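You operate a simulated robot arm through the tools that you are given. There is no shell and no other tool. Be economical: measure what you need, move in short steps, check, and stop when the job is done.

You run a simulated two-armed robot. Do the job below in one go: nothing can be reset, and whatever is moved stays where it is left.

## Task
Hold the small tube, pull out its blue plug and store the plug in the white drawer.
Fine: the tube stays standing on the bench; shut the drawer. Set down upright: blue end plug.
Where things are to end (x, y in the base frame): blue end plug within 80 mm of [860, 210].

The check looks at the end state, three seconds after you hand in, the way a careful person would. Anything else that was tipped, shoved, dropped, spilled or broken makes it a failure.

## Robot
Two 7-joint arms with two-finger parallel grippers on one trunk, on a base that drives. Base frame: it is fixed to the floor where the robot stands at the start and does not move with it; the origin is under the middle of the robot, x ahead of it, y to its left, z up. Lengths are in mm, angles in rad, forces in N, time in s.
The left shoulder is at the start at [70, 133, 1277], the right one opposite. With the tool pointing down near the work surface each hand reaches from about 100 to 620 mm from the robot's upright axis, wherever it stands, measured 20 degrees to its own side. Places, roughly: inside of the white drawer [900, 0, 600]; white drawer [900, 0, 600]. Payload 1.57 kg a hand.
The TCP of each hand is the grasp point between the finger pads, 30 mm short of the fingertips. In the tool frame z runs along the fingers and y along their closing line. Largest opening 80 mm; finger width 17, thickness 12; the body of the gripper, 40 by 82 mm, starts 80 mm behind the TCP.
Orientation is that of the tool frame in the base frame, as a unit quaternion [x, y, z, w]. With the fingers straight down and closing along the base's y, the tool's x points along the base's -x, its y along +y and its z along -z.

## Interface
- The arms move only by the tool send_rows. It takes "left_series", "right_series" or both (then of equal length, played together; a hand with none holds still); each is a list of rows, each a list of 7 numbers: the shift along the base's x, y, z in mm, then the turn, a rotation vector about the base's x, y, z in rad, then the gripper command, from -1 (shut) to 1 (fully open), values between in proportion. In form: [[tx, ty, tz, rx, ry, rz, claw], ...]. A call has 1 to 10 rows; each row shifts and turns the commanded pose from where the row before left it. Rows are played at 5 a second. More than 50 mm and 0.15 rad between two rows, or a gripper value outside its range, and nothing of the call is played. Where a pose cannot be reached the arm comes as near as it can. A force on the tool above 40 N (or 10 N above the force at the start of the call, whichever is more), or a blocked arm, ends the call early, and 0.2 s more pass. The fingers move at their own pace (about 153 mm/s each) and stop on an object; they squeeze with about 28 N. The grip force told is the motor's: it shows also when the fingers shut on nothing. Time passes only in rows, and 0.2 s behind the last, so rows that do not move let the fingers close. It gives the time, the measured TCP pose, the force on the tool (base axes), the opening and the grip force at its end, in the units of the frame above (readings bear some noise), with the torque about the TCP (base axes, N m) and any sound that the robot's microphone picked up, and new pictures: "views" is both (left out), scene, wrist or none (wrist: the cameras of the hands that moved).
- Cameras (640 x 400 px; columns grow to the right, rows downward): "scene" is now at [136.2, -27, 1509.3]; the picture's right is [-0.32, -0.95, 0.00], its down [-0.53, 0.18, -0.83] and it looks along [0.79, -0.26, -0.56] (base axes); focal length 214 px, centre (320, 200). "left" rides on the left gripper at [72, 7, -122] in its tool frame; the picture's right is [-0.09, 1.00, 0.00], its down [-0.84, -0.08, -0.54] and it looks along [-0.54, -0.05, 0.84] (tool axes); focal length 238 px, centre (320, 200). "right" rides on the right gripper at [72, -7, -122] in its tool frame; the picture's right is [0.09, 1.00, 0.00], its down [-0.84, 0.08, -0.54] and it looks along [-0.54, 0.05, 0.84] (tool axes); focal length 238 px, centre (320, 200). There is no depth. A picture from a camera that has moved, and an enlarged one, comes with that camera's place and axes in the base frame and with its lens.
- raise_lower(by): slides the trunk up (or, below 0, down) by that many mm; the arms and the scene camera ride with it, the base frame stays. It gives what a move gives, with no picture.
- roll_base(legs): drives the robot by 1 to 6 legs, each [ahead, left, turn to the left] in mm, mm and rad, along the robot's own axes; the way and the turn of a leg run together, so that a leg with both is an arc; at most 1500 mm and 3.142 rad a leg. The arms and the cameras ride along, it lands a little off, and it stops where it bumps. It gives what a move gives, and a new picture of the scene camera.
- aim_head(pan, tilt): turns the head with the scene camera to pan (to the left, within 1.501 rad either way) and tilt (down, from -0.506 to 1.204), counted from straight ahead of the robot. It gives what a move gives, and a new picture of the scene camera.
- enlarge(camera, box): a new picture of the part [left, top, right, bottom] of that camera's present view, enlarged. The clock stands still meanwhile.
- job_done(): hands the job in; it is judged then, once.

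Work in short steps. Places have to be worked out from the pictures, the camera data and where the tool is seen: move nearer, look again, correct. Check each grasp and each placing, and mend what went wrong. You have 120 turns and 260 pictures in all, those below and enlarged ones among them. Open the grippers and draw the arms clear of the work before you hand the job in, unless the task says otherwise; then end with one line.

The tools are called after "Emit:" as a command line: name --argument value ..., lists and objects as JSON in quotes. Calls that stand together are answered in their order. send_rows: Moves the arms, as the interface text tells. Its arguments: {"type":"object","properties":{"left_series":{"type":"array","items":{"type":"array","items":{"type":"number"}}},"right_series":{"type":"array","items":{"type":"array","items":{"type":"number"}}},"views":{"type":"string","enum":["both","scene","wrist","none"]}},"required":[]} The other tools are called the same way: raise_lower (by) slides the trunk up or down; roll_base (legs) drives the base; aim_head (pan, tilt) turns the head that bears the scene camera; enlarge (camera, box) takes an enlarged picture of a part of a camera's view; job_done () hands the job in.

At the start:

```text
time_s: 0.0
left_tcp_pos: [327.6, 17.8, 1397.1]
left_ee_rot: [0.0, 1.0, 0.0, 0.0]
left_wrist_force: [-1.0, -1.2, -0.3]
left_torque: [0.0, 0.0, -0.01]
left_grip_width: 79.8
left_gripper_force: 0.1
right_tcp_pos: [422.5, -335.8, 1401.5]
right_ee_rot: [0.001, 1.0, 0.0, 0.0]
right_wrist_force: [0.2, 1.0, -0.5]
right_torque: [-0.02, 0.01, 0.02]
right_grip_width: 80.2
right_gripper_force: 0.1
trunk travel left (down, up): [-851.0, 89.0]
robot x, y, heading: [1.1, 0.9, 0.0]
head pan, tilt: [-0.323, 0.592]
```

scene: 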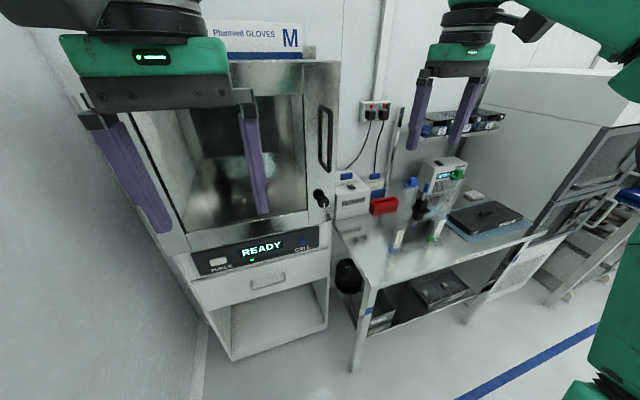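
right: 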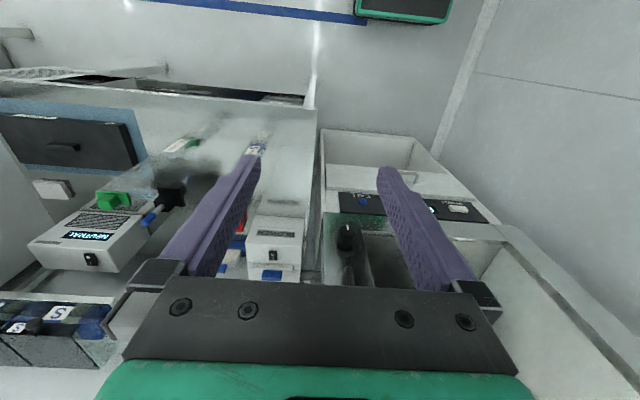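
left: 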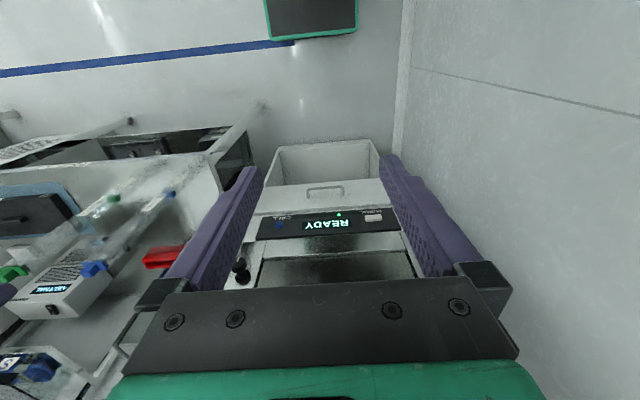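

The pictures show a cabinet with a white drawer below its panel, and a bench to the right with tubes. I enlarge the bench and the drawer area.

Emit:
enlarge --camera "scene" --box '[330, 140, 540, 280]'

Emit:
enlarge --camera "scene" --box '[160, 200, 380, 370]'

Emit:
enlarge --camera "left" --box '[0, 120, 240, 320]'

```text
2.86 times, centred on (435, 210) of scene
camera zoom: at [136.2, -27.0, 1509.3], right [-0.32, -0.95, 0.0], down [-0.53, 0.18, -0.83], along [0.79, -0.26, -0.56], focal length 613 px, centre (-9, 171)
```

zoom: 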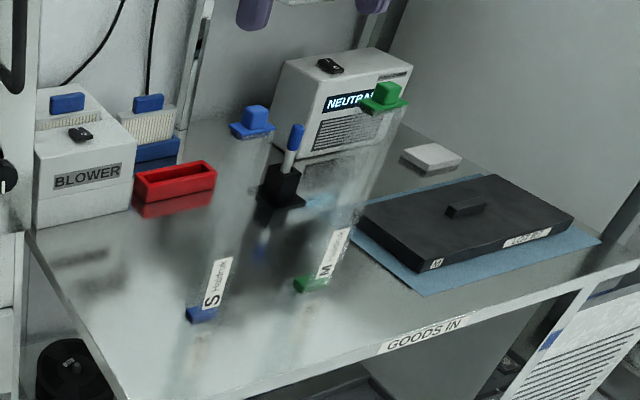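

```text
2.35 times, centred on (270, 285) of scene
camera zoom: at [136.2, -27.0, 1509.3], right [-0.32, -0.95, 0.0], down [-0.53, 0.18, -0.83], along [0.79, -0.26, -0.56], focal length 505 px, centre (438, 0)
```

zoom: 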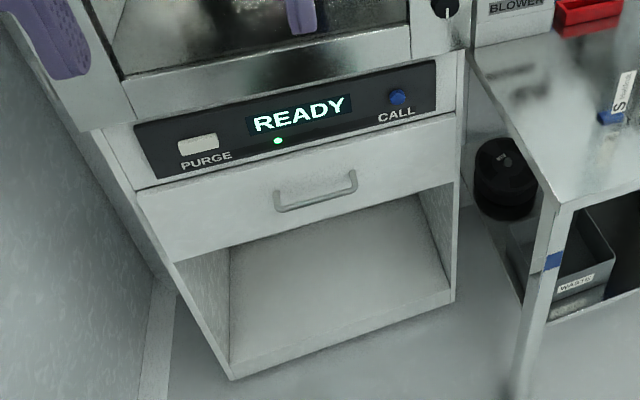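

```text
2.00 times, centred on (120, 220) of left
camera zoom: at [258.3, 24.0, 1519.4], right [0.09, 1.0, 0.0], down [0.84, -0.08, 0.54], along [0.54, -0.05, -0.84], focal length 477 px, centre (720, 160)
```

zoom: 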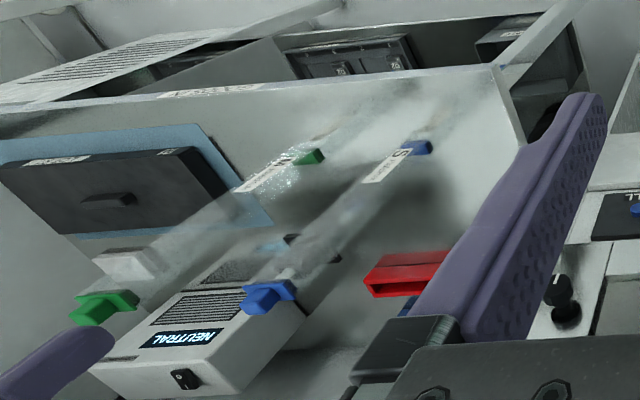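

The small tube marked S stands at about (600,-480), with its foot near z 888 and its top plug near z 1178. The drawer handle is at about (795,10). I drive sideways and a little ahead, so the tube is in front of the robot, then look.

Emit:
roll_base --legs '[[0, -430, 0], [100, 0, 0]]'

Emit:
aim_head --pan 0.0 --tilt 0.75

```text
time_s: 3.4
left_tcp_pos: [417.5, -418.9, 1398.6]
left_ee_rot: [0.002, 1.0, 0.0, 0.004]
left_wrist_force: [-0.6, 0.2, -0.5]
left_torque: [-0.01, -0.02, -0.02]
left_grip_width: 79.8
left_gripper_force: 0.0
right_tcp_pos: [509.4, -772.6, 1404.4]
right_ee_rot: [0.002, 1.0, -0.001, 0.003]
right_wrist_force: [0.1, 0.1, 0.0]
right_torque: [0.02, -0.04, 0.02]
right_grip_width: 80.1
right_gripper_force: 0.1
trunk travel left (down, up): [-851.0, 89.0]
robot x, y, heading: [98.9, -436.2, -0.004]
head pan, tilt: [-0.323, 0.592]
camera scene: at [224.2, -462.4, 1510.2], right [-0.32, -0.95, 0.0], down [-0.52, 0.18, -0.83], along [0.79, -0.27, -0.55], focal length 214 px, centre (320, 200)
```

scene: 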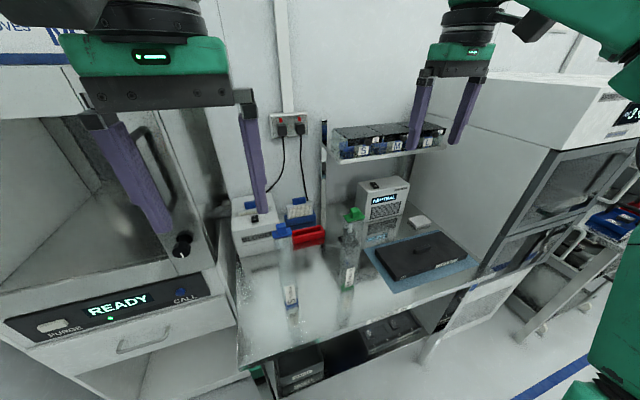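

```text
time_s: 4.2
left_tcp_pos: [427.4, -420.7, 1397.2]
left_ee_rot: [0.002, 1.0, 0.0, 0.0]
left_wrist_force: [0.1, -0.5, 0.8]
left_torque: [0.03, 0.01, -0.01]
left_grip_width: 80.0
left_gripper_force: 0.0
right_tcp_pos: [519.2, -771.7, 1400.1]
right_ee_rot: [0.002, 1.0, 0.0, 0.0]
right_wrist_force: [-0.6, -1.0, -0.4]
right_torque: [0.0, 0.04, 0.0]
right_grip_width: 79.9
right_gripper_force: 0.1
trunk travel left (down, up): [-851.0, 89.0]
robot x, y, heading: [97.2, -433.8, -0.007]
head pan, tilt: [0.0, 0.75]
camera scene: at [233.3, -435.0, 1495.6], right [0.0, -1.0, 0.0], down [-0.68, 0.0, -0.73], along [0.73, 0.0, -0.68], focal length 214 px, centre (320, 200)
```

scene: 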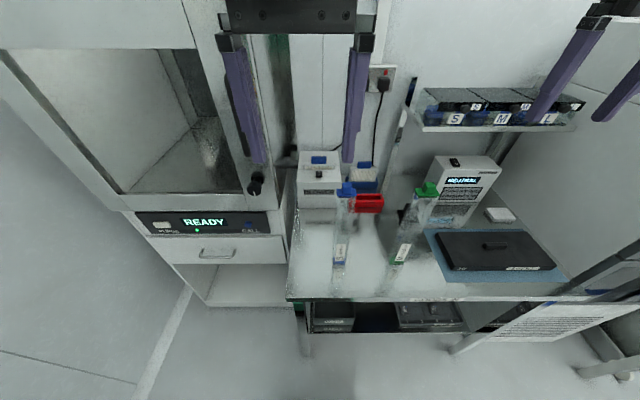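

The tube is clearly visible now. I enlarge it to refine its place and its parts.

Emit:
enlarge --camera "scene" --box '[290, 165, 450, 275]'

Emit:
enlarge --camera "left" --box '[160, 80, 480, 300]'

```text
3.64 times, centred on (370, 220) of scene
camera zoom: at [233.3, -435.0, 1495.6], right [0.0, -1.0, 0.0], down [-0.68, 0.0, -0.73], along [0.73, 0.0, -0.68], focal length 780 px, centre (138, 127)
```

zoom: 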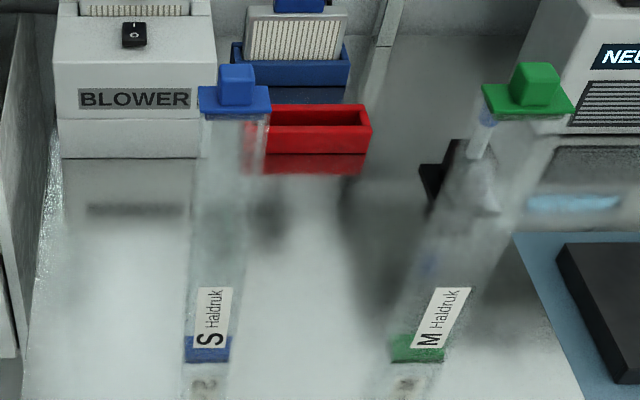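

```text
1.82 times, centred on (320, 190) of left
camera zoom: at [356.4, -412.6, 1519.2], right [0.09, 1.0, 0.0], down [0.84, -0.08, 0.54], along [0.54, -0.05, -0.84], focal length 433 px, centre (320, 218)
```

zoom: 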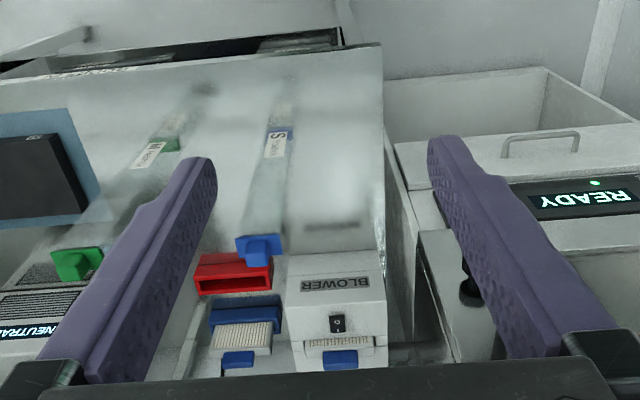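

The S flange works out at about (600,-496,1176). Its knob is about 23 mm wide, and the tube is about 40 mm wide and free-standing. The right hand turns to point ahead while it drops to about z 1040, still in front of the green tube.

Emit:
send_rows --right_series '[[-5, 0, -36, 0, -0.15, 0, 1], [-5, 0, -36, 0, -0.15, 0, 1], [-5, 0, -36, 0, -0.15, 0, 1], [-5, 0, -36, 0, -0.15, 0, 1], [-5, 0, -36, 0, -0.15, 0, 1], [-5, 0, -36, 0, -0.15, 0, 1], [-5, 0, -36, 0, -0.15, 0, 1], [-5, 0, -36, 0, -0.15, 0, 1], [-5, 0, -36, 0, -0.15, 0, 1], [-5, 0, -36, 0, -0.15, 0, 1]]'

```text
time_s: 6.2
left_tcp_pos: [425.9, -422.2, 1396.9]
left_ee_rot: [0.001, 1.0, 0.001, 0.0]
left_wrist_force: [-0.4, 0.2, 0.3]
left_torque: [0.0, 0.0, -0.02]
left_grip_width: 80.0
left_gripper_force: 0.1
right_tcp_pos: [546.8, -829.7, 1244.0]
right_ee_rot: [-0.012, 0.698, -0.049, 0.715]
right_wrist_force: [-0.4, -1.1, 0.6]
right_torque: [0.02, -0.06, 0.05]
right_grip_width: 80.1
right_gripper_force: 0.2
right hand out of reach, approached as far as the arm can: row 5, 6, 8
trunk travel left (down, up): [-851.0, 89.0]
robot x, y, heading: [95.4, -434.3, -0.002]
head pan, tilt: [0.0, 0.75]
stopped in row 10 (right hand): the arm was blocked; the commanded pose is now the measured one
camera scene: at [231.4, -437.2, 1495.8], right [0.0, -1.0, 0.0], down [-0.68, 0.0, -0.73], along [0.73, 0.0, -0.68], focal length 214 px, centre (320, 200)
camera right: at [426.5, -835.8, 1168.8], right [0.05, 0.98, -0.18], down [-0.56, 0.18, 0.81], along [0.83, 0.05, 0.56], focal length 238 px, centre (320, 200)
```

scene: 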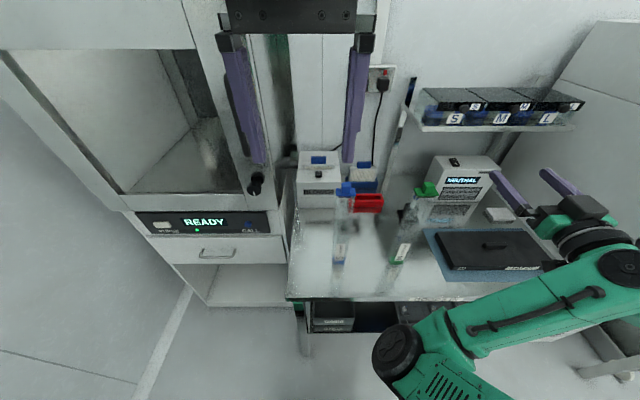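
right: 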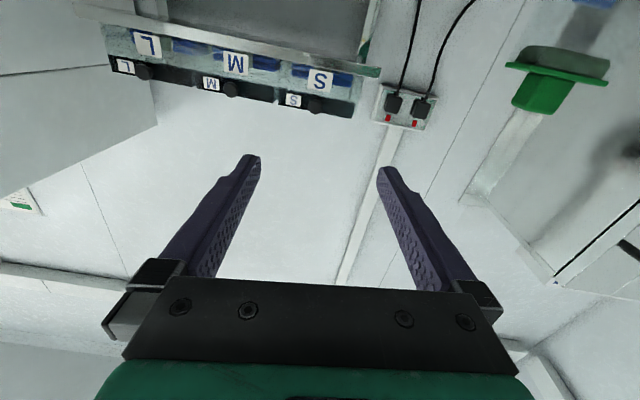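

The right hand now points ahead, but at z 1244 and stretched out to the right. I lower the trunk by 190 so both arms work at a better height. The left fingers stay 130 mm short of the tube.

Emit:
raise_lower --by -190

Emit:
send_rows --right_series '[[-20, 25, 0, 0, 0, 0, 1], [-20, 25, 0, 0, 0, 0, 1], [-20, 25, 0, 0, 0, 0, 1]]'

```text
time_s: 8.3
left_tcp_pos: [427.4, -418.6, 1208.7]
left_ee_rot: [0.001, 1.0, 0.0, 0.0]
left_wrist_force: [-0.3, -0.1, 0.1]
left_torque: [0.01, -0.01, -0.02]
left_grip_width: 80.0
left_gripper_force: 0.2
right_tcp_pos: [547.4, -825.6, 1054.9]
right_ee_rot: [-0.011, 0.698, -0.048, 0.715]
right_wrist_force: [0.2, -0.4, -0.3]
right_torque: [-0.01, 0.02, 0.03]
right_grip_width: 79.7
right_gripper_force: 0.0
trunk travel left (down, up): [-661.0, 279.0]
robot x, y, heading: [97.6, -437.1, -0.003]
head pan, tilt: [0.0, 0.75]
```

```text
time_s: 9.1
left_tcp_pos: [425.7, -418.0, 1207.0]
left_ee_rot: [0.0, 1.0, 0.001, -0.001]
left_wrist_force: [-0.4, -0.2, 0.6]
left_torque: [-0.02, -0.03, 0.0]
left_grip_width: 80.0
left_gripper_force: 0.0
right_tcp_pos: [546.0, -831.4, 1071.6]
right_ee_rot: [-0.013, 0.688, -0.071, 0.722]
right_wrist_force: [-0.2, -0.7, -0.6]
right_torque: [-0.01, -0.01, -0.04]
right_grip_width: 80.2
right_gripper_force: 0.0
right hand out of reach, approached as far as the arm can: row 1, 2, 3
trunk travel left (down, up): [-661.0, 279.0]
robot x, y, heading: [97.7, -435.6, -0.004]
head pan, tilt: [0.0, 0.75]
camera scene: at [231.8, -434.4, 1305.7], right [0.0, -1.0, 0.0], down [-0.68, 0.0, -0.73], along [0.73, 0.0, -0.68], focal length 214 px, centre (320, 200)
camera right: at [426.9, -837.0, 993.4], right [0.09, 0.97, -0.21], down [-0.57, 0.22, 0.79], along [0.82, 0.05, 0.57], focal length 238 px, centre (320, 200)
```

scene: 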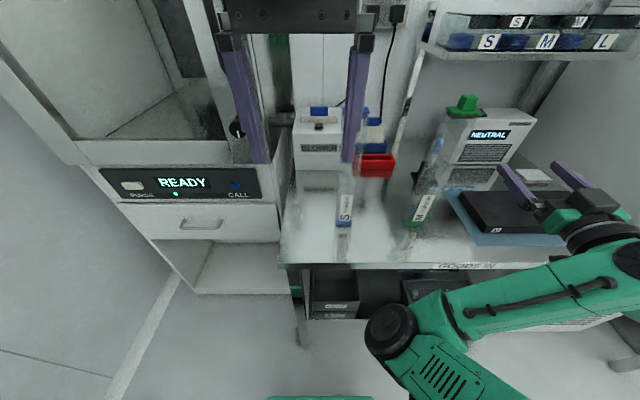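
right: 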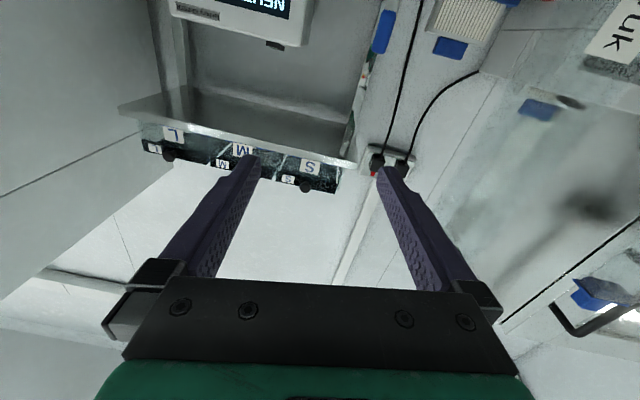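

The right wrist is near a joint limit when level. I tilt the hand back to about 45° down and draw it back toward the robot, still on the right of the green tube.

Emit:
send_rows --right_series '[[-10, 5, 0, 0, 0.15, 0, 1], [-10, 5, 0, 0, 0.15, 0, 1], [-15, 5, 0, 0, 0.15, 0, 1], [-15, 5, 0, 0, 0.15, 0, 1], [-20, 5, 0, 0, 0.15, 0, 1], [-20, 5, 0, 0, 0, 0, 1], [-20, 5, 0, 0, 0, 0, 1]]'

```text
time_s: 10.7
left_tcp_pos: [425.7, -419.2, 1208.3]
left_ee_rot: [0.001, 1.0, -0.001, 0.001]
left_wrist_force: [-0.2, -0.2, -0.6]
left_torque: [0.05, 0.01, 0.02]
left_grip_width: 80.1
left_gripper_force: 0.0
right_tcp_pos: [485.7, -818.1, 1069.8]
right_ee_rot: [-0.029, 0.911, -0.037, 0.409]
right_wrist_force: [0.1, -0.7, -0.2]
right_torque: [-0.02, -0.02, 0.01]
right_grip_width: 80.0
right_gripper_force: 0.1
right hand out of reach, approached as far as the arm can: row 3, 4, 5, 6, 7
trunk travel left (down, up): [-661.0, 279.0]
robot x, y, heading: [101.3, -435.6, -0.002]
head pan, tilt: [0.0, 0.75]
camera scene: at [230.9, -435.4, 1305.8], right [0.0, -1.0, 0.0], down [-0.68, 0.0, -0.73], along [0.73, 0.0, -0.68], focal length 214 px, centre (320, 200)
camera right: at [346.8, -825.9, 1097.1], right [-0.08, 0.98, -0.16], down [0.15, 0.17, 0.97], along [0.99, 0.06, -0.16], focal length 238 px, centre (320, 200)
```

scene: 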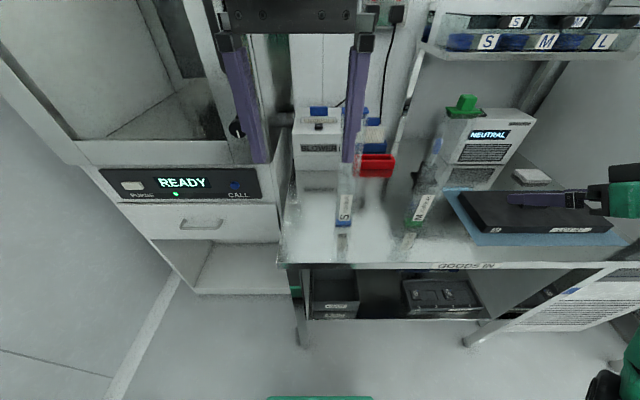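
right: 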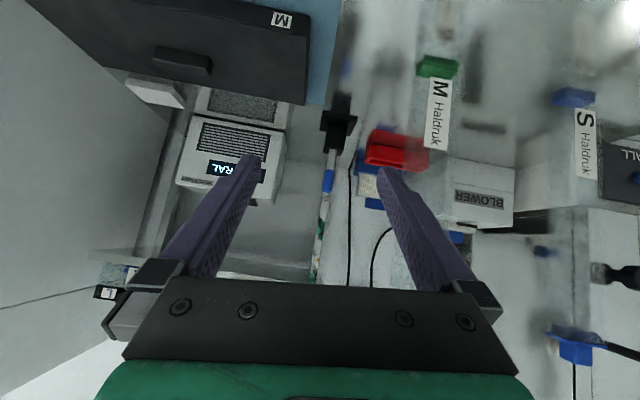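

The elbow has now swung outward and the hand tilts about 48°. I move it left, in front of both tubes, toward y = -496.

Emit:
send_rows --right_series '[[-5, 40, 0, 0, 0, 0, 1], [-5, 40, 0, 0, 0, 0, 1], [-5, 40, 0, 0, 0, 0, 1], [0, 40, 0, 0, 0, 0, 1]]' --views "scene"

```text
time_s: 11.7
left_tcp_pos: [426.1, -417.5, 1207.2]
left_ee_rot: [0.001, 1.0, -0.001, 0.0]
left_wrist_force: [-1.4, 0.3, 0.3]
left_torque: [-0.03, -0.03, 0.0]
left_grip_width: 80.2
left_gripper_force: 0.0
right_tcp_pos: [520.3, -732.3, 1107.0]
right_ee_rot: [-0.028, 0.912, -0.039, 0.408]
right_wrist_force: [-0.4, -0.2, 1.4]
right_torque: [-0.01, 0.01, -0.05]
right_grip_width: 80.2
right_gripper_force: 0.0
right hand out of reach, approached as far as the arm can: row 1, 2, 3, 4
trunk travel left (down, up): [-661.0, 279.0]
robot x, y, heading: [97.0, -437.0, -0.002]
head pan, tilt: [0.0, 0.75]
camera scene: at [232.2, -433.3, 1305.6], right [0.0, -1.0, 0.0], down [-0.68, 0.0, -0.73], along [0.73, 0.0, -0.68], focal length 214 px, centre (320, 200)
```

scene: 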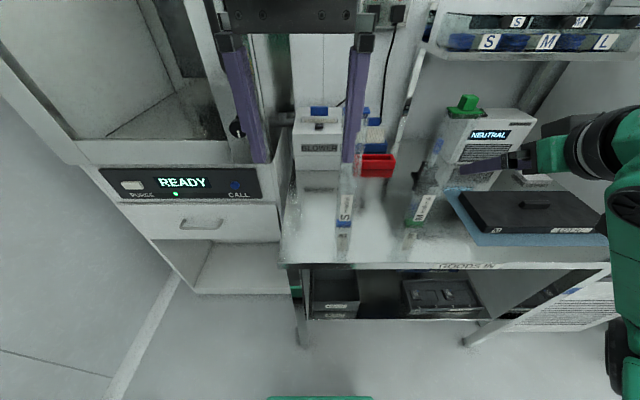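

The arm is too folded this close to the robot. I back the base by 110 mm, which draws both hands straight back and gives the arms room to stretch.

Emit:
roll_base --legs '[[-110, 0, 0]]'

Emit:
send_rows --right_series '[[10, 40, -5, 0, 0, 0, 1], [10, 40, -5, 0, 0, 0, 1], [10, 40, -5, 0, 0, 0, 1], [10, 40, -5, 0, 0, 0, 1], [10, 40, -5, 0, 0, 0, 1], [10, 36, -5, 0, 0, 0, 1]]'

```text
time_s: 12.9
left_tcp_pos: [317.2, -419.4, 1207.5]
left_ee_rot: [0.002, 1.0, -0.001, 0.0]
left_wrist_force: [0.4, 0.3, 0.2]
left_torque: [0.02, -0.01, -0.01]
left_grip_width: 80.1
left_gripper_force: 0.1
right_tcp_pos: [412.1, -732.9, 1106.8]
right_ee_rot: [-0.028, 0.912, -0.039, 0.408]
right_wrist_force: [-1.1, 0.7, -0.1]
right_torque: [-0.03, 0.0, 0.01]
right_grip_width: 79.9
right_gripper_force: 0.1
trunk travel left (down, up): [-661.0, 279.0]
robot x, y, heading: [-12.4, -437.6, -0.004]
head pan, tilt: [0.0, 0.75]
camera scene: at [122.7, -434.3, 1305.6], right [0.0, -1.0, 0.0], down [-0.68, 0.0, -0.73], along [0.73, 0.0, -0.68], focal length 214 px, centre (320, 200)
```

scene: 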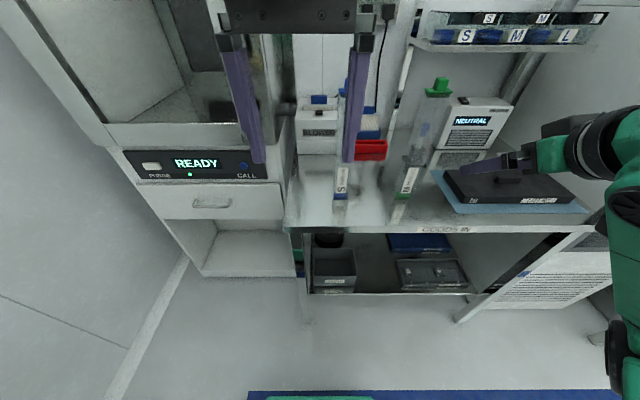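

```text
time_s: 14.4
left_tcp_pos: [320.0, -411.6, 1207.0]
left_ee_rot: [-0.006, 1.0, 0.007, 0.001]
left_wrist_force: [-1.4, 27.0, 4.7]
left_torque: [-0.42, 0.04, -0.26]
left_grip_width: 55.7
left_gripper_force: 0.0
right_tcp_pos: [473.6, -502.1, 1084.3]
right_ee_rot: [-0.026, 0.91, -0.037, 0.413]
right_wrist_force: [0.5, -0.2, -0.5]
right_torque: [0.02, -0.01, 0.02]
right_grip_width: 79.9
right_gripper_force: 0.0
right hand out of reach, approached as far as the arm can: row 1
trunk travel left (down, up): [-661.0, 279.0]
robot x, y, heading: [-12.2, -434.7, -0.007]
head pan, tilt: [0.0, 0.75]
stopped in row 6 (left hand): the force on the tool passed its limit at 42 N (the readings are from after the stop); the commanded pose is now the measured one
camera scene: at [122.1, -433.8, 1305.7], right [0.0, -1.0, 0.0], down [-0.68, 0.0, -0.73], along [0.73, 0.0, -0.68], focal length 214 px, centre (320, 200)
camera right: at [333.7, -508.3, 1109.6], right [-0.08, 0.98, -0.16], down [0.14, 0.17, 0.98], along [0.99, 0.05, -0.15], focal length 238 px, centre (320, 200)
```

scene: 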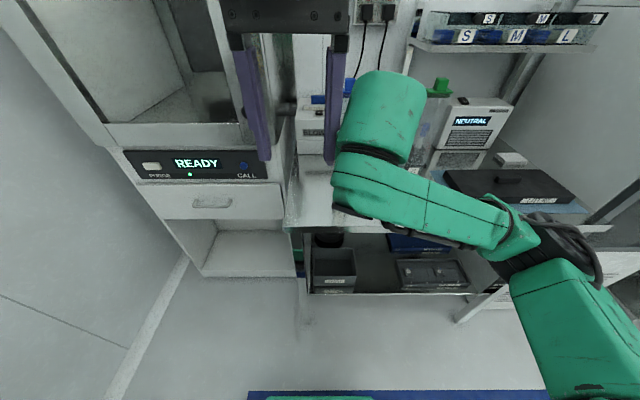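
right: 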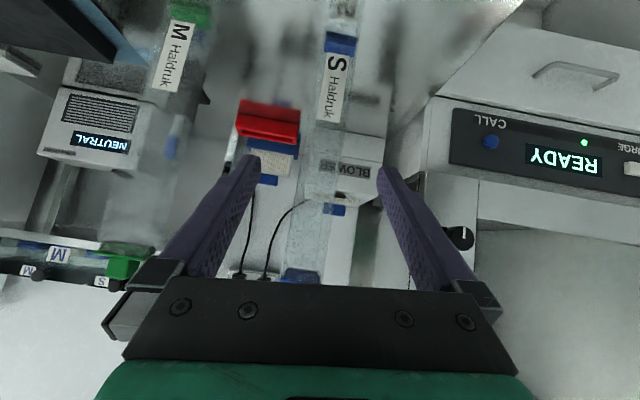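

The right forearm brushed the waiting left fingers. I lift the left hand up and to the left to free it, leaving the right hand still.

Emit:
send_rows --left_series '[[0, 30, 0, 0, 0, 0, 1], [0, 30, 20, 0, 0, 0, 1], [0, 30, 40, 0, 0, 0, 1], [0, 0, 45, 0, 0, 0, 1], [0, 0, 45, 0, 0, 0, 1]]' --views "both"

Emit:
enlarge --camera "right" --box '[220, 0, 420, 300]'

```text
time_s: 15.6
left_tcp_pos: [323.1, -326.5, 1259.1]
left_ee_rot: [-0.004, 1.0, 0.005, 0.002]
left_wrist_force: [-0.3, 1.0, 0.4]
left_torque: [-0.02, -0.02, 0.01]
left_grip_width: 80.3
left_gripper_force: 0.0
left hand out of reach, approached as far as the arm can: row 3, 4, 5
right_tcp_pos: [472.5, -500.6, 1083.5]
right_ee_rot: [-0.027, 0.91, -0.038, 0.412]
right_wrist_force: [-0.9, 0.2, -0.8]
right_torque: [0.02, -0.02, 0.01]
right_grip_width: 79.9
right_gripper_force: 0.1
trunk travel left (down, up): [-661.0, 279.0]
robot x, y, heading: [-13.3, -434.8, -0.004]
head pan, tilt: [0.0, 0.75]
camera scene: at [121.3, -434.3, 1305.8], right [0.0, -1.0, 0.0], down [-0.68, 0.0, -0.73], along [0.73, 0.0, -0.68], focal length 214 px, centre (320, 200)
camera left: at [251.5, -321.2, 1380.9], right [0.08, 1.0, 0.01], down [0.83, -0.07, 0.55], along [0.54, -0.04, -0.84], focal length 238 px, centre (320, 200)
```

scene: 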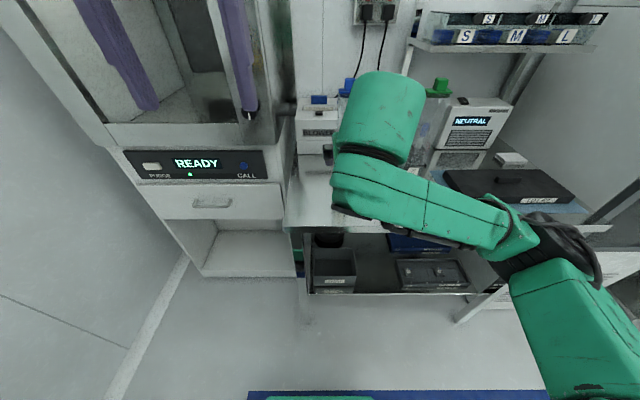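
left: 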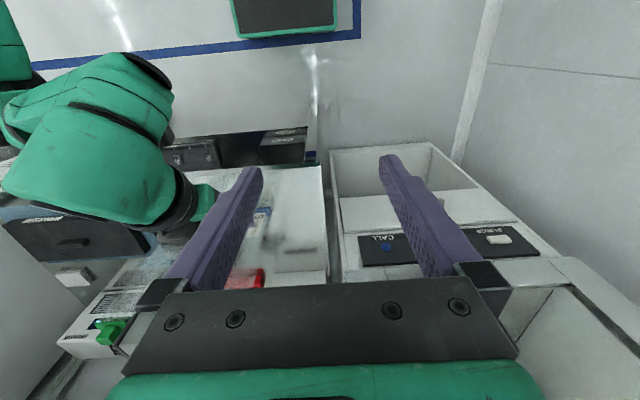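

```text
1.33 times, centred on (320, 150) of right
camera zoom: at [332.6, -507.9, 1109.6], right [-0.08, 0.98, -0.16], down [0.14, 0.17, 0.98], along [0.99, 0.06, -0.15], focal length 318 px, centre (320, 267)
```

zoom: 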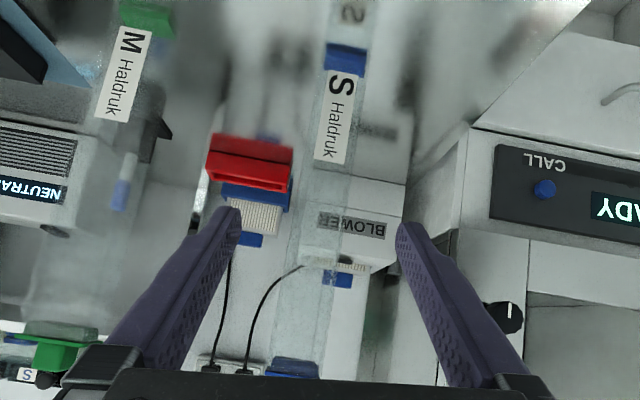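

The left hand is free. The right hand is centred on the tube at y ≈ -498. I take out its small roll and advance onto the tube at z ≈ 1015 with the fingers open.

Emit:
send_rows --right_series '[[0, 0, -20, 0.09, 0, 0, 1], [25, 1, -20, 0, 0, 0, 1], [25, 1, -15, 0, 0, 0, 1], [25, 0, -13, 0, 0, 0, 1], [25, 0, 0, 0, 0, 0, 1]]'

Emit:
enlarge --camera "right" --box '[220, 0, 420, 300]'

```text
time_s: 16.8
left_tcp_pos: [324.3, -325.8, 1257.2]
left_ee_rot: [-0.004, 1.0, 0.004, 0.002]
left_wrist_force: [0.2, 0.0, -1.5]
left_torque: [-0.04, 0.0, 0.0]
left_grip_width: 79.9
left_gripper_force: 0.0
right_tcp_pos: [571.8, -497.6, 1014.9]
right_ee_rot: [-0.007, 0.911, 0.003, 0.413]
right_wrist_force: [-0.4, -0.1, 0.0]
right_torque: [0.01, 0.02, 0.02]
right_grip_width: 80.0
right_gripper_force: 0.0
trunk travel left (down, up): [-661.0, 279.0]
robot x, y, heading: [-13.4, -434.1, -0.005]
head pan, tilt: [0.0, 0.75]
camera scene: at [122.5, -433.8, 1305.6], right [0.0, -1.0, 0.0], down [-0.68, 0.0, -0.73], along [0.73, 0.0, -0.68], focal length 214 px, centre (320, 200)
camera right: at [434.1, -507.9, 1039.3], right [-0.08, 0.99, -0.07], down [0.14, 0.08, 0.99], along [0.99, 0.07, -0.15], focal length 238 px, centre (320, 200)
```

scene: 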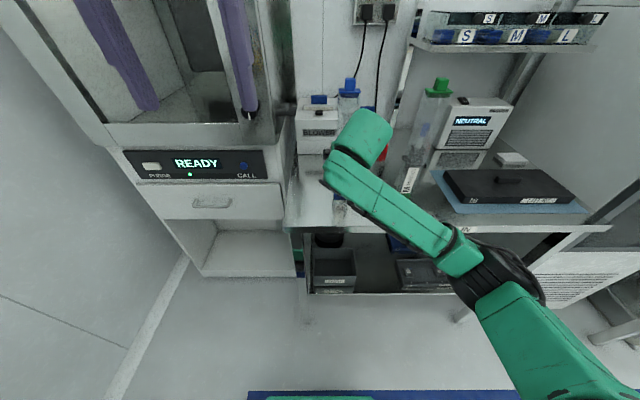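
right: 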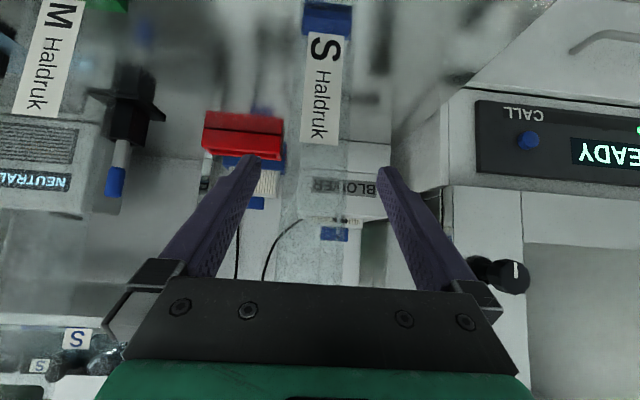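

```text
1.33 times, centred on (320, 150) of right
camera zoom: at [434.1, -507.9, 1039.3], right [-0.08, 0.99, -0.07], down [0.14, 0.08, 0.99], along [0.99, 0.07, -0.15], focal length 318 px, centre (320, 267)
```

zoom: 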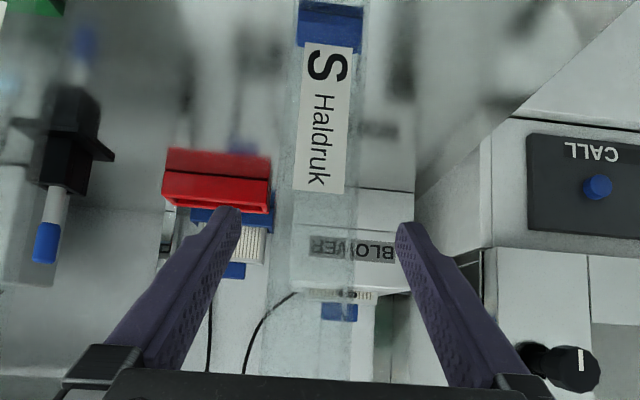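

The tube sits centred between the fingers at y ≈ -497. I advance the last 26 mm and close on it.

Emit:
send_rows --right_series '[[14, 0, 0, 0, 0, 0, 1], [12, 0, 0, 0, 0, 0, 1], [0, 0, 0, 0, 0, 0, 0.0], [0, 0, 0, 0, 0, 0, -0.3], [0, 0, 0, 0, 0, 0, -1], [0, 0, 0, 0, 0, 0, -1]]'

Emit:
enlarge --camera "right" --box '[220, 0, 420, 300]'

```text
time_s: 18.2
left_tcp_pos: [322.9, -327.0, 1258.6]
left_ee_rot: [-0.005, 1.0, 0.005, 0.001]
left_wrist_force: [-0.2, 0.3, 0.0]
left_torque: [-0.01, -0.01, -0.01]
left_grip_width: 80.1
left_gripper_force: 0.1
right_tcp_pos: [599.9, -498.1, 1014.6]
right_ee_rot: [-0.009, 0.911, 0.004, 0.413]
right_wrist_force: [-0.1, 0.8, 0.4]
right_torque: [-0.01, -0.03, 0.02]
right_grip_width: 45.6
right_gripper_force: 27.7
trunk travel left (down, up): [-661.0, 279.0]
robot x, y, heading: [-15.8, -433.8, -0.006]
head pan, tilt: [0.0, 0.75]
camera scene: at [121.9, -434.3, 1305.7], right [0.0, -1.0, 0.0], down [-0.68, 0.0, -0.73], along [0.73, 0.0, -0.68], focal length 214 px, centre (320, 200)
camera right: at [459.6, -508.0, 1039.7], right [-0.08, 0.99, -0.07], down [0.14, 0.08, 0.99], along [0.99, 0.07, -0.15], focal length 238 px, centre (320, 200)
```

scene: 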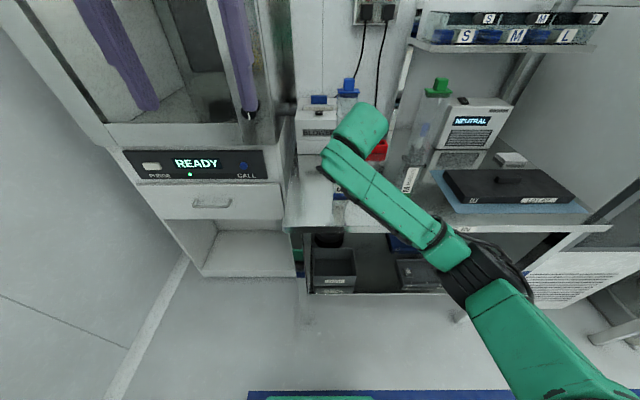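
right: 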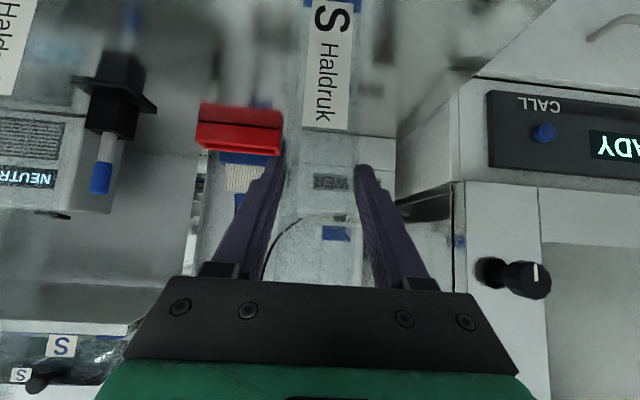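

```text
1.33 times, centred on (320, 150) of right
camera zoom: at [459.6, -508.0, 1039.7], right [-0.08, 0.99, -0.07], down [0.14, 0.08, 0.99], along [0.99, 0.07, -0.15], focal length 318 px, centre (320, 267)
```

zoom: 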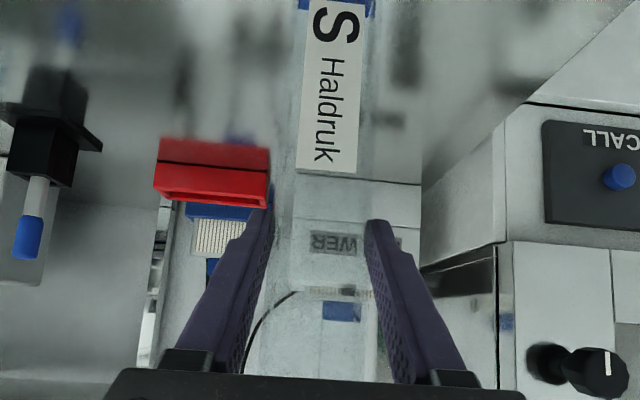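

The tube is held at 45.6 mm. Now the left hand moves toward a spot above the plug, staying high over the right wrist.

Emit:
send_rows --left_series '[[40, 0, 10, 0, 0, 0, 1], [40, 0, 10, 0, 0, 0, 1], [40, 0, 15, 0, 0, 0, 1], [40, 0, 15, 0, 0, 0, 1], [40, -25, 10, 0, 0, 0, 1], [40, -30, 0, 0, 0, 0, 1], [35, -40, 0, 0, 0, 0, 1], [0, -40, 0, 0, 0, 0, 1], [0, -36, 0, 0, 0, 0, 1]]'

Emit:
enlarge --camera "left" --box '[200, 60, 440, 300]'

```text
refused: row 7 steps farther than a row can; nothing moved
```

```text
1.67 times, centred on (320, 180) of left
camera zoom: at [252.2, -321.4, 1380.6], right [0.08, 1.0, 0.01], down [0.84, -0.07, 0.54], along [0.54, -0.04, -0.84], focal length 397 px, centre (320, 233)
```

zoom: 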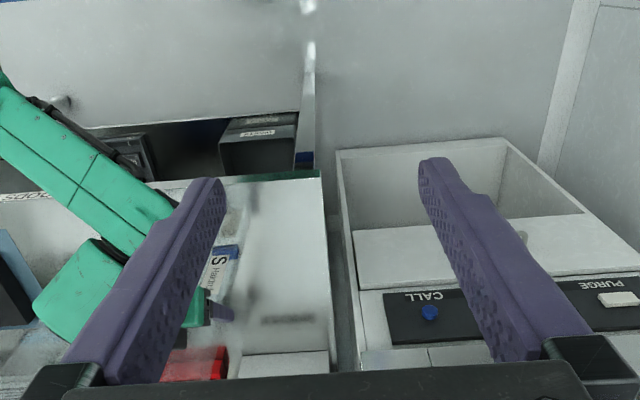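

One row was too long, so the call was refused. I resend it with smaller steps.

Emit:
send_rows --left_series '[[40, 0, 10, 0, 0, 0, 1], [40, 0, 10, 0, 0, 0, 1], [40, 0, 15, 0, 0, 0, 1], [40, 0, 15, 0, 0, 0, 1], [40, -22, 10, 0, 0, 0, 1], [40, -25, 0, 0, 0, 0, 1], [30, -38, 0, 0, 0, 0, 1], [7, -45, 0, 0, 0, 0, 1], [0, -41, 0, 0, 0, 0, 1]]'

Emit:
enlarge --camera "left" --box '[200, 60, 440, 300]'

```text
time_s: 20.2
left_tcp_pos: [367.9, -323.8, 1265.1]
left_ee_rot: [-0.004, 1.0, 0.005, 0.005]
left_wrist_force: [-1.6, 0.7, 0.2]
left_torque: [0.02, -0.02, -0.03]
left_grip_width: 80.1
left_gripper_force: 0.0
left hand out of reach, approached as far as the arm can: row 1, 2, 3, 4, 5, 6, 7, 8, 9
right_tcp_pos: [598.5, -499.0, 1013.6]
right_ee_rot: [-0.007, 0.91, 0.003, 0.414]
right_wrist_force: [0.0, 0.6, -1.0]
right_torque: [0.02, -0.02, 0.0]
right_grip_width: 45.6
right_gripper_force: 28.1
trunk travel left (down, up): [-661.0, 279.0]
robot x, y, heading: [-11.2, -431.8, -0.001]
head pan, tilt: [0.0, 0.75]
camera scene: at [121.9, -434.4, 1305.7], right [0.0, -1.0, 0.0], down [-0.68, 0.0, -0.73], along [0.73, 0.0, -0.68], focal length 214 px, centre (320, 200)
camera left: at [295.5, -318.3, 1385.9], right [0.08, 1.0, 0.01], down [0.83, -0.08, 0.55], along [0.55, -0.04, -0.84], focal length 238 px, centre (320, 200)
```

scene: 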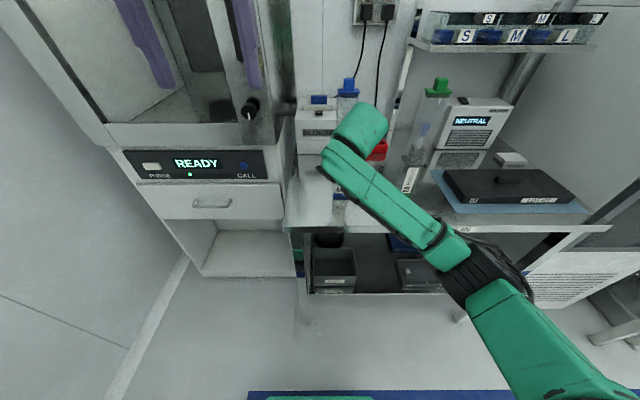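
left: 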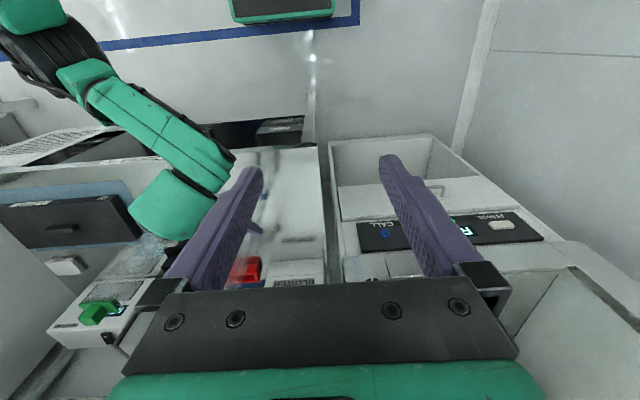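

```text
1.67 times, centred on (320, 180) of left
camera zoom: at [295.5, -318.3, 1385.9], right [0.08, 1.0, 0.01], down [0.83, -0.08, 0.55], along [0.55, -0.04, -0.84], focal length 397 px, centre (320, 233)
```

zoom: 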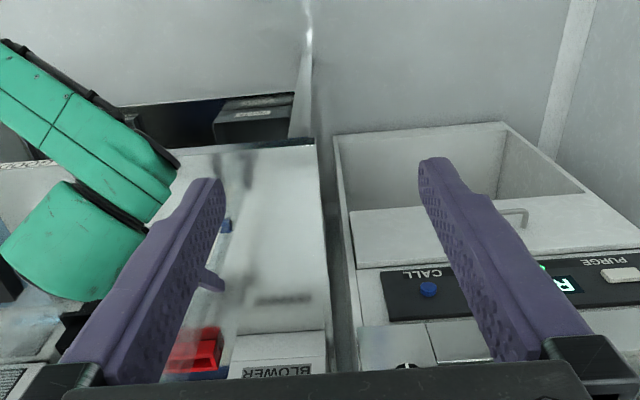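

Left can't point down that high above its shoulder. I open the right hand, back it off the tube, and raise the trunk by 165 so both hands suit their heights.

Emit:
send_rows --right_series '[[0, 0, 0, 0, 0, 0, 1], [0, 0, 0, 0, 0, 0, 1], [-30, 0, 0, 0, 0, 0, 1], [-35, 0, 0, 0, 0, 0, 1], [-35, 0, 0, 0, 0, 0, 1]]' --views "scene"

Emit:
raise_lower --by 165

Emit:
send_rows --right_series '[[0, 0, -40, 0, 0, 0, 1], [0, 0, -40, 0, 0, 0, 1], [0, 0, -40, 0, 0, 0, 1], [0, 0, -40, 0, 0, 0, 1], [0, 0, -10, 0, 0, 0, 1]]'

```text
time_s: 21.4
left_tcp_pos: [365.6, -323.3, 1265.7]
left_ee_rot: [-0.004, 1.0, 0.005, 0.006]
left_wrist_force: [-0.1, -0.7, 0.8]
left_torque: [-0.01, 0.01, -0.03]
left_grip_width: 80.2
left_gripper_force: 0.1
right_tcp_pos: [497.8, -497.4, 1016.3]
right_ee_rot: [-0.008, 0.91, 0.004, 0.414]
right_wrist_force: [0.2, -0.1, 0.0]
right_torque: [-0.01, 0.0, -0.01]
right_grip_width: 80.2
right_gripper_force: 0.2
trunk travel left (down, up): [-661.0, 279.0]
robot x, y, heading: [-13.2, -431.9, -0.002]
head pan, tilt: [0.0, 0.75]
camera scene: at [120.8, -434.2, 1305.9], right [0.0, -1.0, 0.0], down [-0.68, 0.0, -0.73], along [0.73, 0.0, -0.68], focal length 214 px, centre (320, 200)
```

scene: 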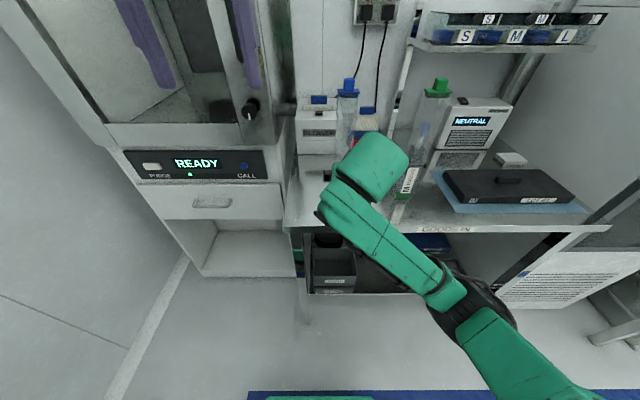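

```text
time_s: 23.3
left_tcp_pos: [367.6, -323.7, 1429.7]
left_ee_rot: [-0.005, 1.0, 0.006, 0.005]
left_wrist_force: [-0.2, 0.1, 0.6]
left_torque: [0.0, 0.01, 0.03]
left_grip_width: 79.7
left_gripper_force: 0.0
right_tcp_pos: [499.1, -497.3, 1180.6]
right_ee_rot: [-0.008, 0.91, 0.004, 0.414]
right_wrist_force: [-0.2, -0.2, 0.1]
right_torque: [-0.01, 0.0, -0.02]
right_grip_width: 80.1
right_gripper_force: 0.1
trunk travel left (down, up): [-826.0, 114.0]
robot x, y, heading: [-13.4, -432.3, -0.003]
head pan, tilt: [0.0, 0.75]
```

```text
time_s: 24.5
left_tcp_pos: [367.9, -322.3, 1430.0]
left_ee_rot: [-0.004, 1.0, 0.005, 0.005]
left_wrist_force: [0.1, -0.3, 0.5]
left_torque: [-0.02, 0.03, -0.04]
left_grip_width: 79.8
left_gripper_force: 0.0
right_tcp_pos: [499.2, -496.8, 1009.6]
right_ee_rot: [-0.008, 0.91, 0.004, 0.414]
right_wrist_force: [-0.2, -0.5, 0.2]
right_torque: [-0.03, 0.03, 0.01]
right_grip_width: 79.6
right_gripper_force: 0.0
trunk travel left (down, up): [-826.0, 114.0]
robot x, y, heading: [-12.4, -433.8, -0.002]
head pan, tilt: [0.0, 0.75]
camera scene: at [121.8, -434.2, 1470.7], right [0.0, -1.0, 0.0], down [-0.68, 0.0, -0.73], along [0.73, 0.0, -0.68], focal length 214 px, centre (320, 200)
camera right: at [359.3, -507.2, 1034.8], right [-0.08, 0.99, -0.07], down [0.14, 0.08, 0.99], along [0.99, 0.07, -0.15], focal length 238 px, centre (320, 200)
```

scene: 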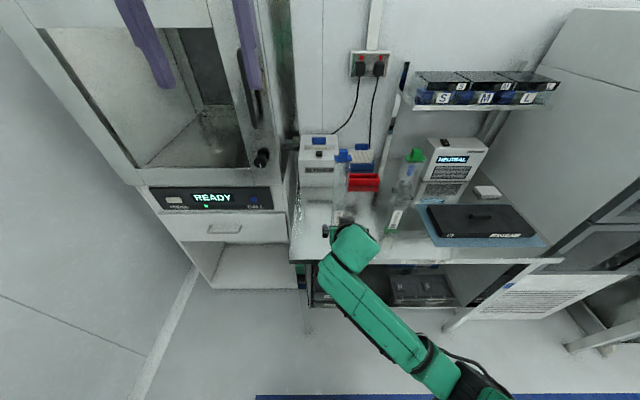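
right: 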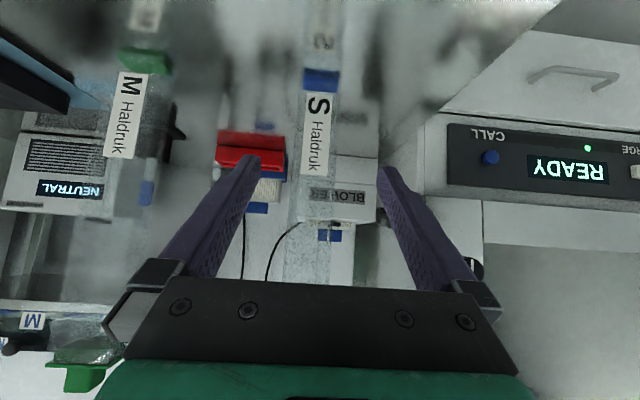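

Both hands now have better reach. I bring the left hand over the plug at z ≈ 1300.

Emit:
send_rows --left_series '[[35, -20, -20, 0, 0, 0, 1], [35, -25, -20, 0, 0, 0, 1], [35, -25, -15, 0, 0, 0, 1], [35, -25, -15, 0, 0, 0, 1], [35, -25, -15, 0, 0, 0, 1], [35, -25, -15, 0, 0, 0, 1], [22, -31, -15, 0, 0, 0, 1], [0, 0, -10, 0, 0, 0, 1]]'

Emit:
enlarge --camera "left" --box '[200, 60, 440, 300]'

```text
time_s: 26.3
left_tcp_pos: [495.0, -429.9, 1312.4]
left_ee_rot: [-0.015, 1.0, -0.008, 0.008]
left_wrist_force: [0.8, -0.9, -0.5]
left_torque: [-0.05, 0.01, 0.01]
left_grip_width: 80.0
left_gripper_force: 0.0
left hand out of reach, approached as far as the arm can: row 3, 4, 5, 6, 7, 8
right_tcp_pos: [499.9, -496.9, 1010.2]
right_ee_rot: [-0.009, 0.911, 0.005, 0.413]
right_wrist_force: [1.5, 0.0, -0.2]
right_torque: [-0.03, -0.01, 0.01]
right_grip_width: 80.0
right_gripper_force: 0.0
trunk travel left (down, up): [-826.0, 114.0]
robot x, y, heading: [-8.7, -434.6, 0.0]
head pan, tilt: [0.0, 0.75]
camera scene: at [123.6, -433.1, 1470.5], right [0.0, -1.0, 0.0], down [-0.68, 0.0, -0.73], along [0.73, 0.0, -0.68], focal length 214 px, centre (320, 200)
camera left: at [421.5, -422.9, 1432.5], right [0.06, 1.0, -0.02], down [0.83, -0.04, 0.56], along [0.56, -0.05, -0.83], focal length 238 px, centre (320, 200)
```

scene: 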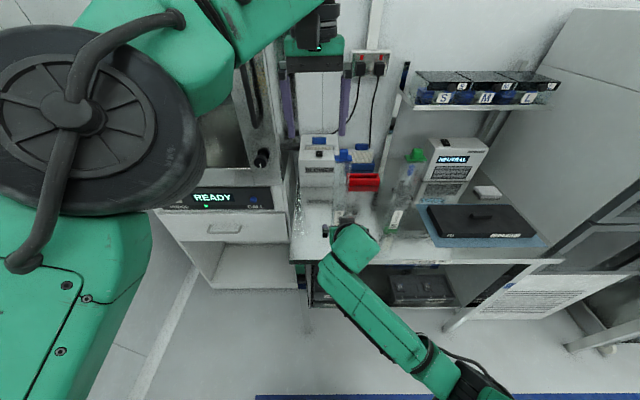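
left: 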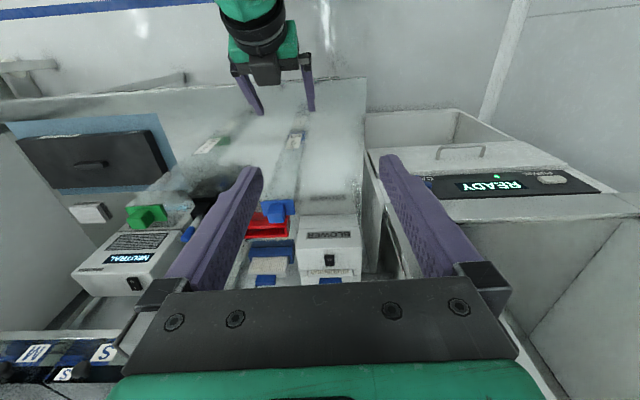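

```text
1.67 times, centred on (320, 180) of left
camera zoom: at [421.5, -422.9, 1432.5], right [0.06, 1.0, -0.02], down [0.83, -0.04, 0.56], along [0.56, -0.05, -0.83], focal length 397 px, centre (320, 233)
```

zoom: 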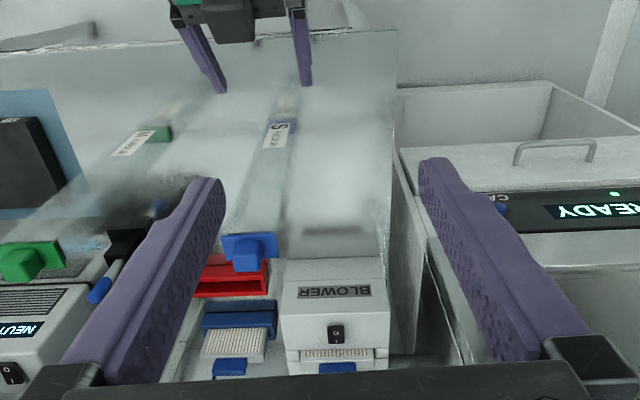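

The left arm is short by about 100 mm. I draw the right hand back 45 mm and then drive the base 85 mm ahead; its fingers will still stop short of the tube.

Emit:
send_rows --right_series '[[-22, 0, 0, 0, 0, 0, 1], [-23, 0, 0, 0, 0, 0, 1]]' --views "none"

Emit:
roll_base --legs '[[85, 0, 0]]'

```text
time_s: 26.9
left_tcp_pos: [492.3, -429.0, 1313.7]
left_ee_rot: [-0.015, 1.0, -0.008, 0.01]
left_wrist_force: [-0.1, 0.1, -0.9]
left_torque: [-0.05, -0.02, -0.03]
left_grip_width: 79.8
left_gripper_force: 0.0
right_tcp_pos: [451.9, -496.4, 1010.4]
right_ee_rot: [-0.009, 0.91, 0.004, 0.413]
right_wrist_force: [-0.4, -0.3, 0.3]
right_torque: [-0.02, 0.0, -0.02]
right_grip_width: 80.1
right_gripper_force: 0.1
trunk travel left (down, up): [-826.0, 114.0]
robot x, y, heading: [-13.3, -434.8, -0.001]
head pan, tilt: [0.0, 0.75]
```

```text
time_s: 28.0
left_tcp_pos: [574.5, -431.4, 1314.2]
left_ee_rot: [-0.014, 1.0, -0.008, 0.01]
left_wrist_force: [-0.8, 0.4, 0.1]
left_torque: [0.01, -0.04, 0.0]
left_grip_width: 80.1
left_gripper_force: 0.1
right_tcp_pos: [535.3, -496.2, 1011.2]
right_ee_rot: [-0.008, 0.91, 0.004, 0.415]
right_wrist_force: [-0.4, 0.1, -0.2]
right_torque: [0.0, -0.02, -0.05]
right_grip_width: 79.8
right_gripper_force: 0.1
trunk travel left (down, up): [-826.0, 114.0]
robot x, y, heading: [68.2, -433.5, -0.006]
head pan, tilt: [0.0, 0.75]
camera scene: at [202.5, -434.7, 1471.3], right [0.0, -1.0, 0.0], down [-0.68, 0.0, -0.73], along [0.73, 0.0, -0.68], focal length 214 px, centre (320, 200)
```

scene: 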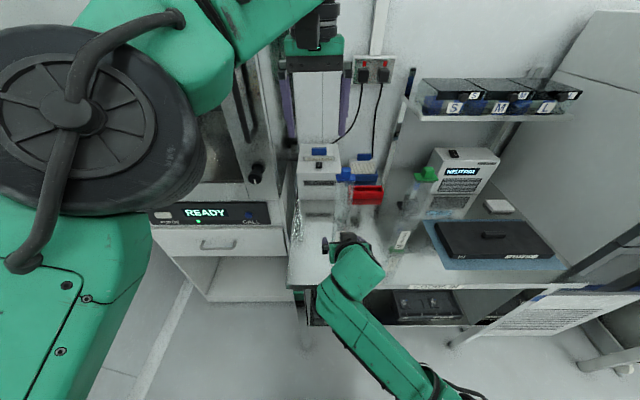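

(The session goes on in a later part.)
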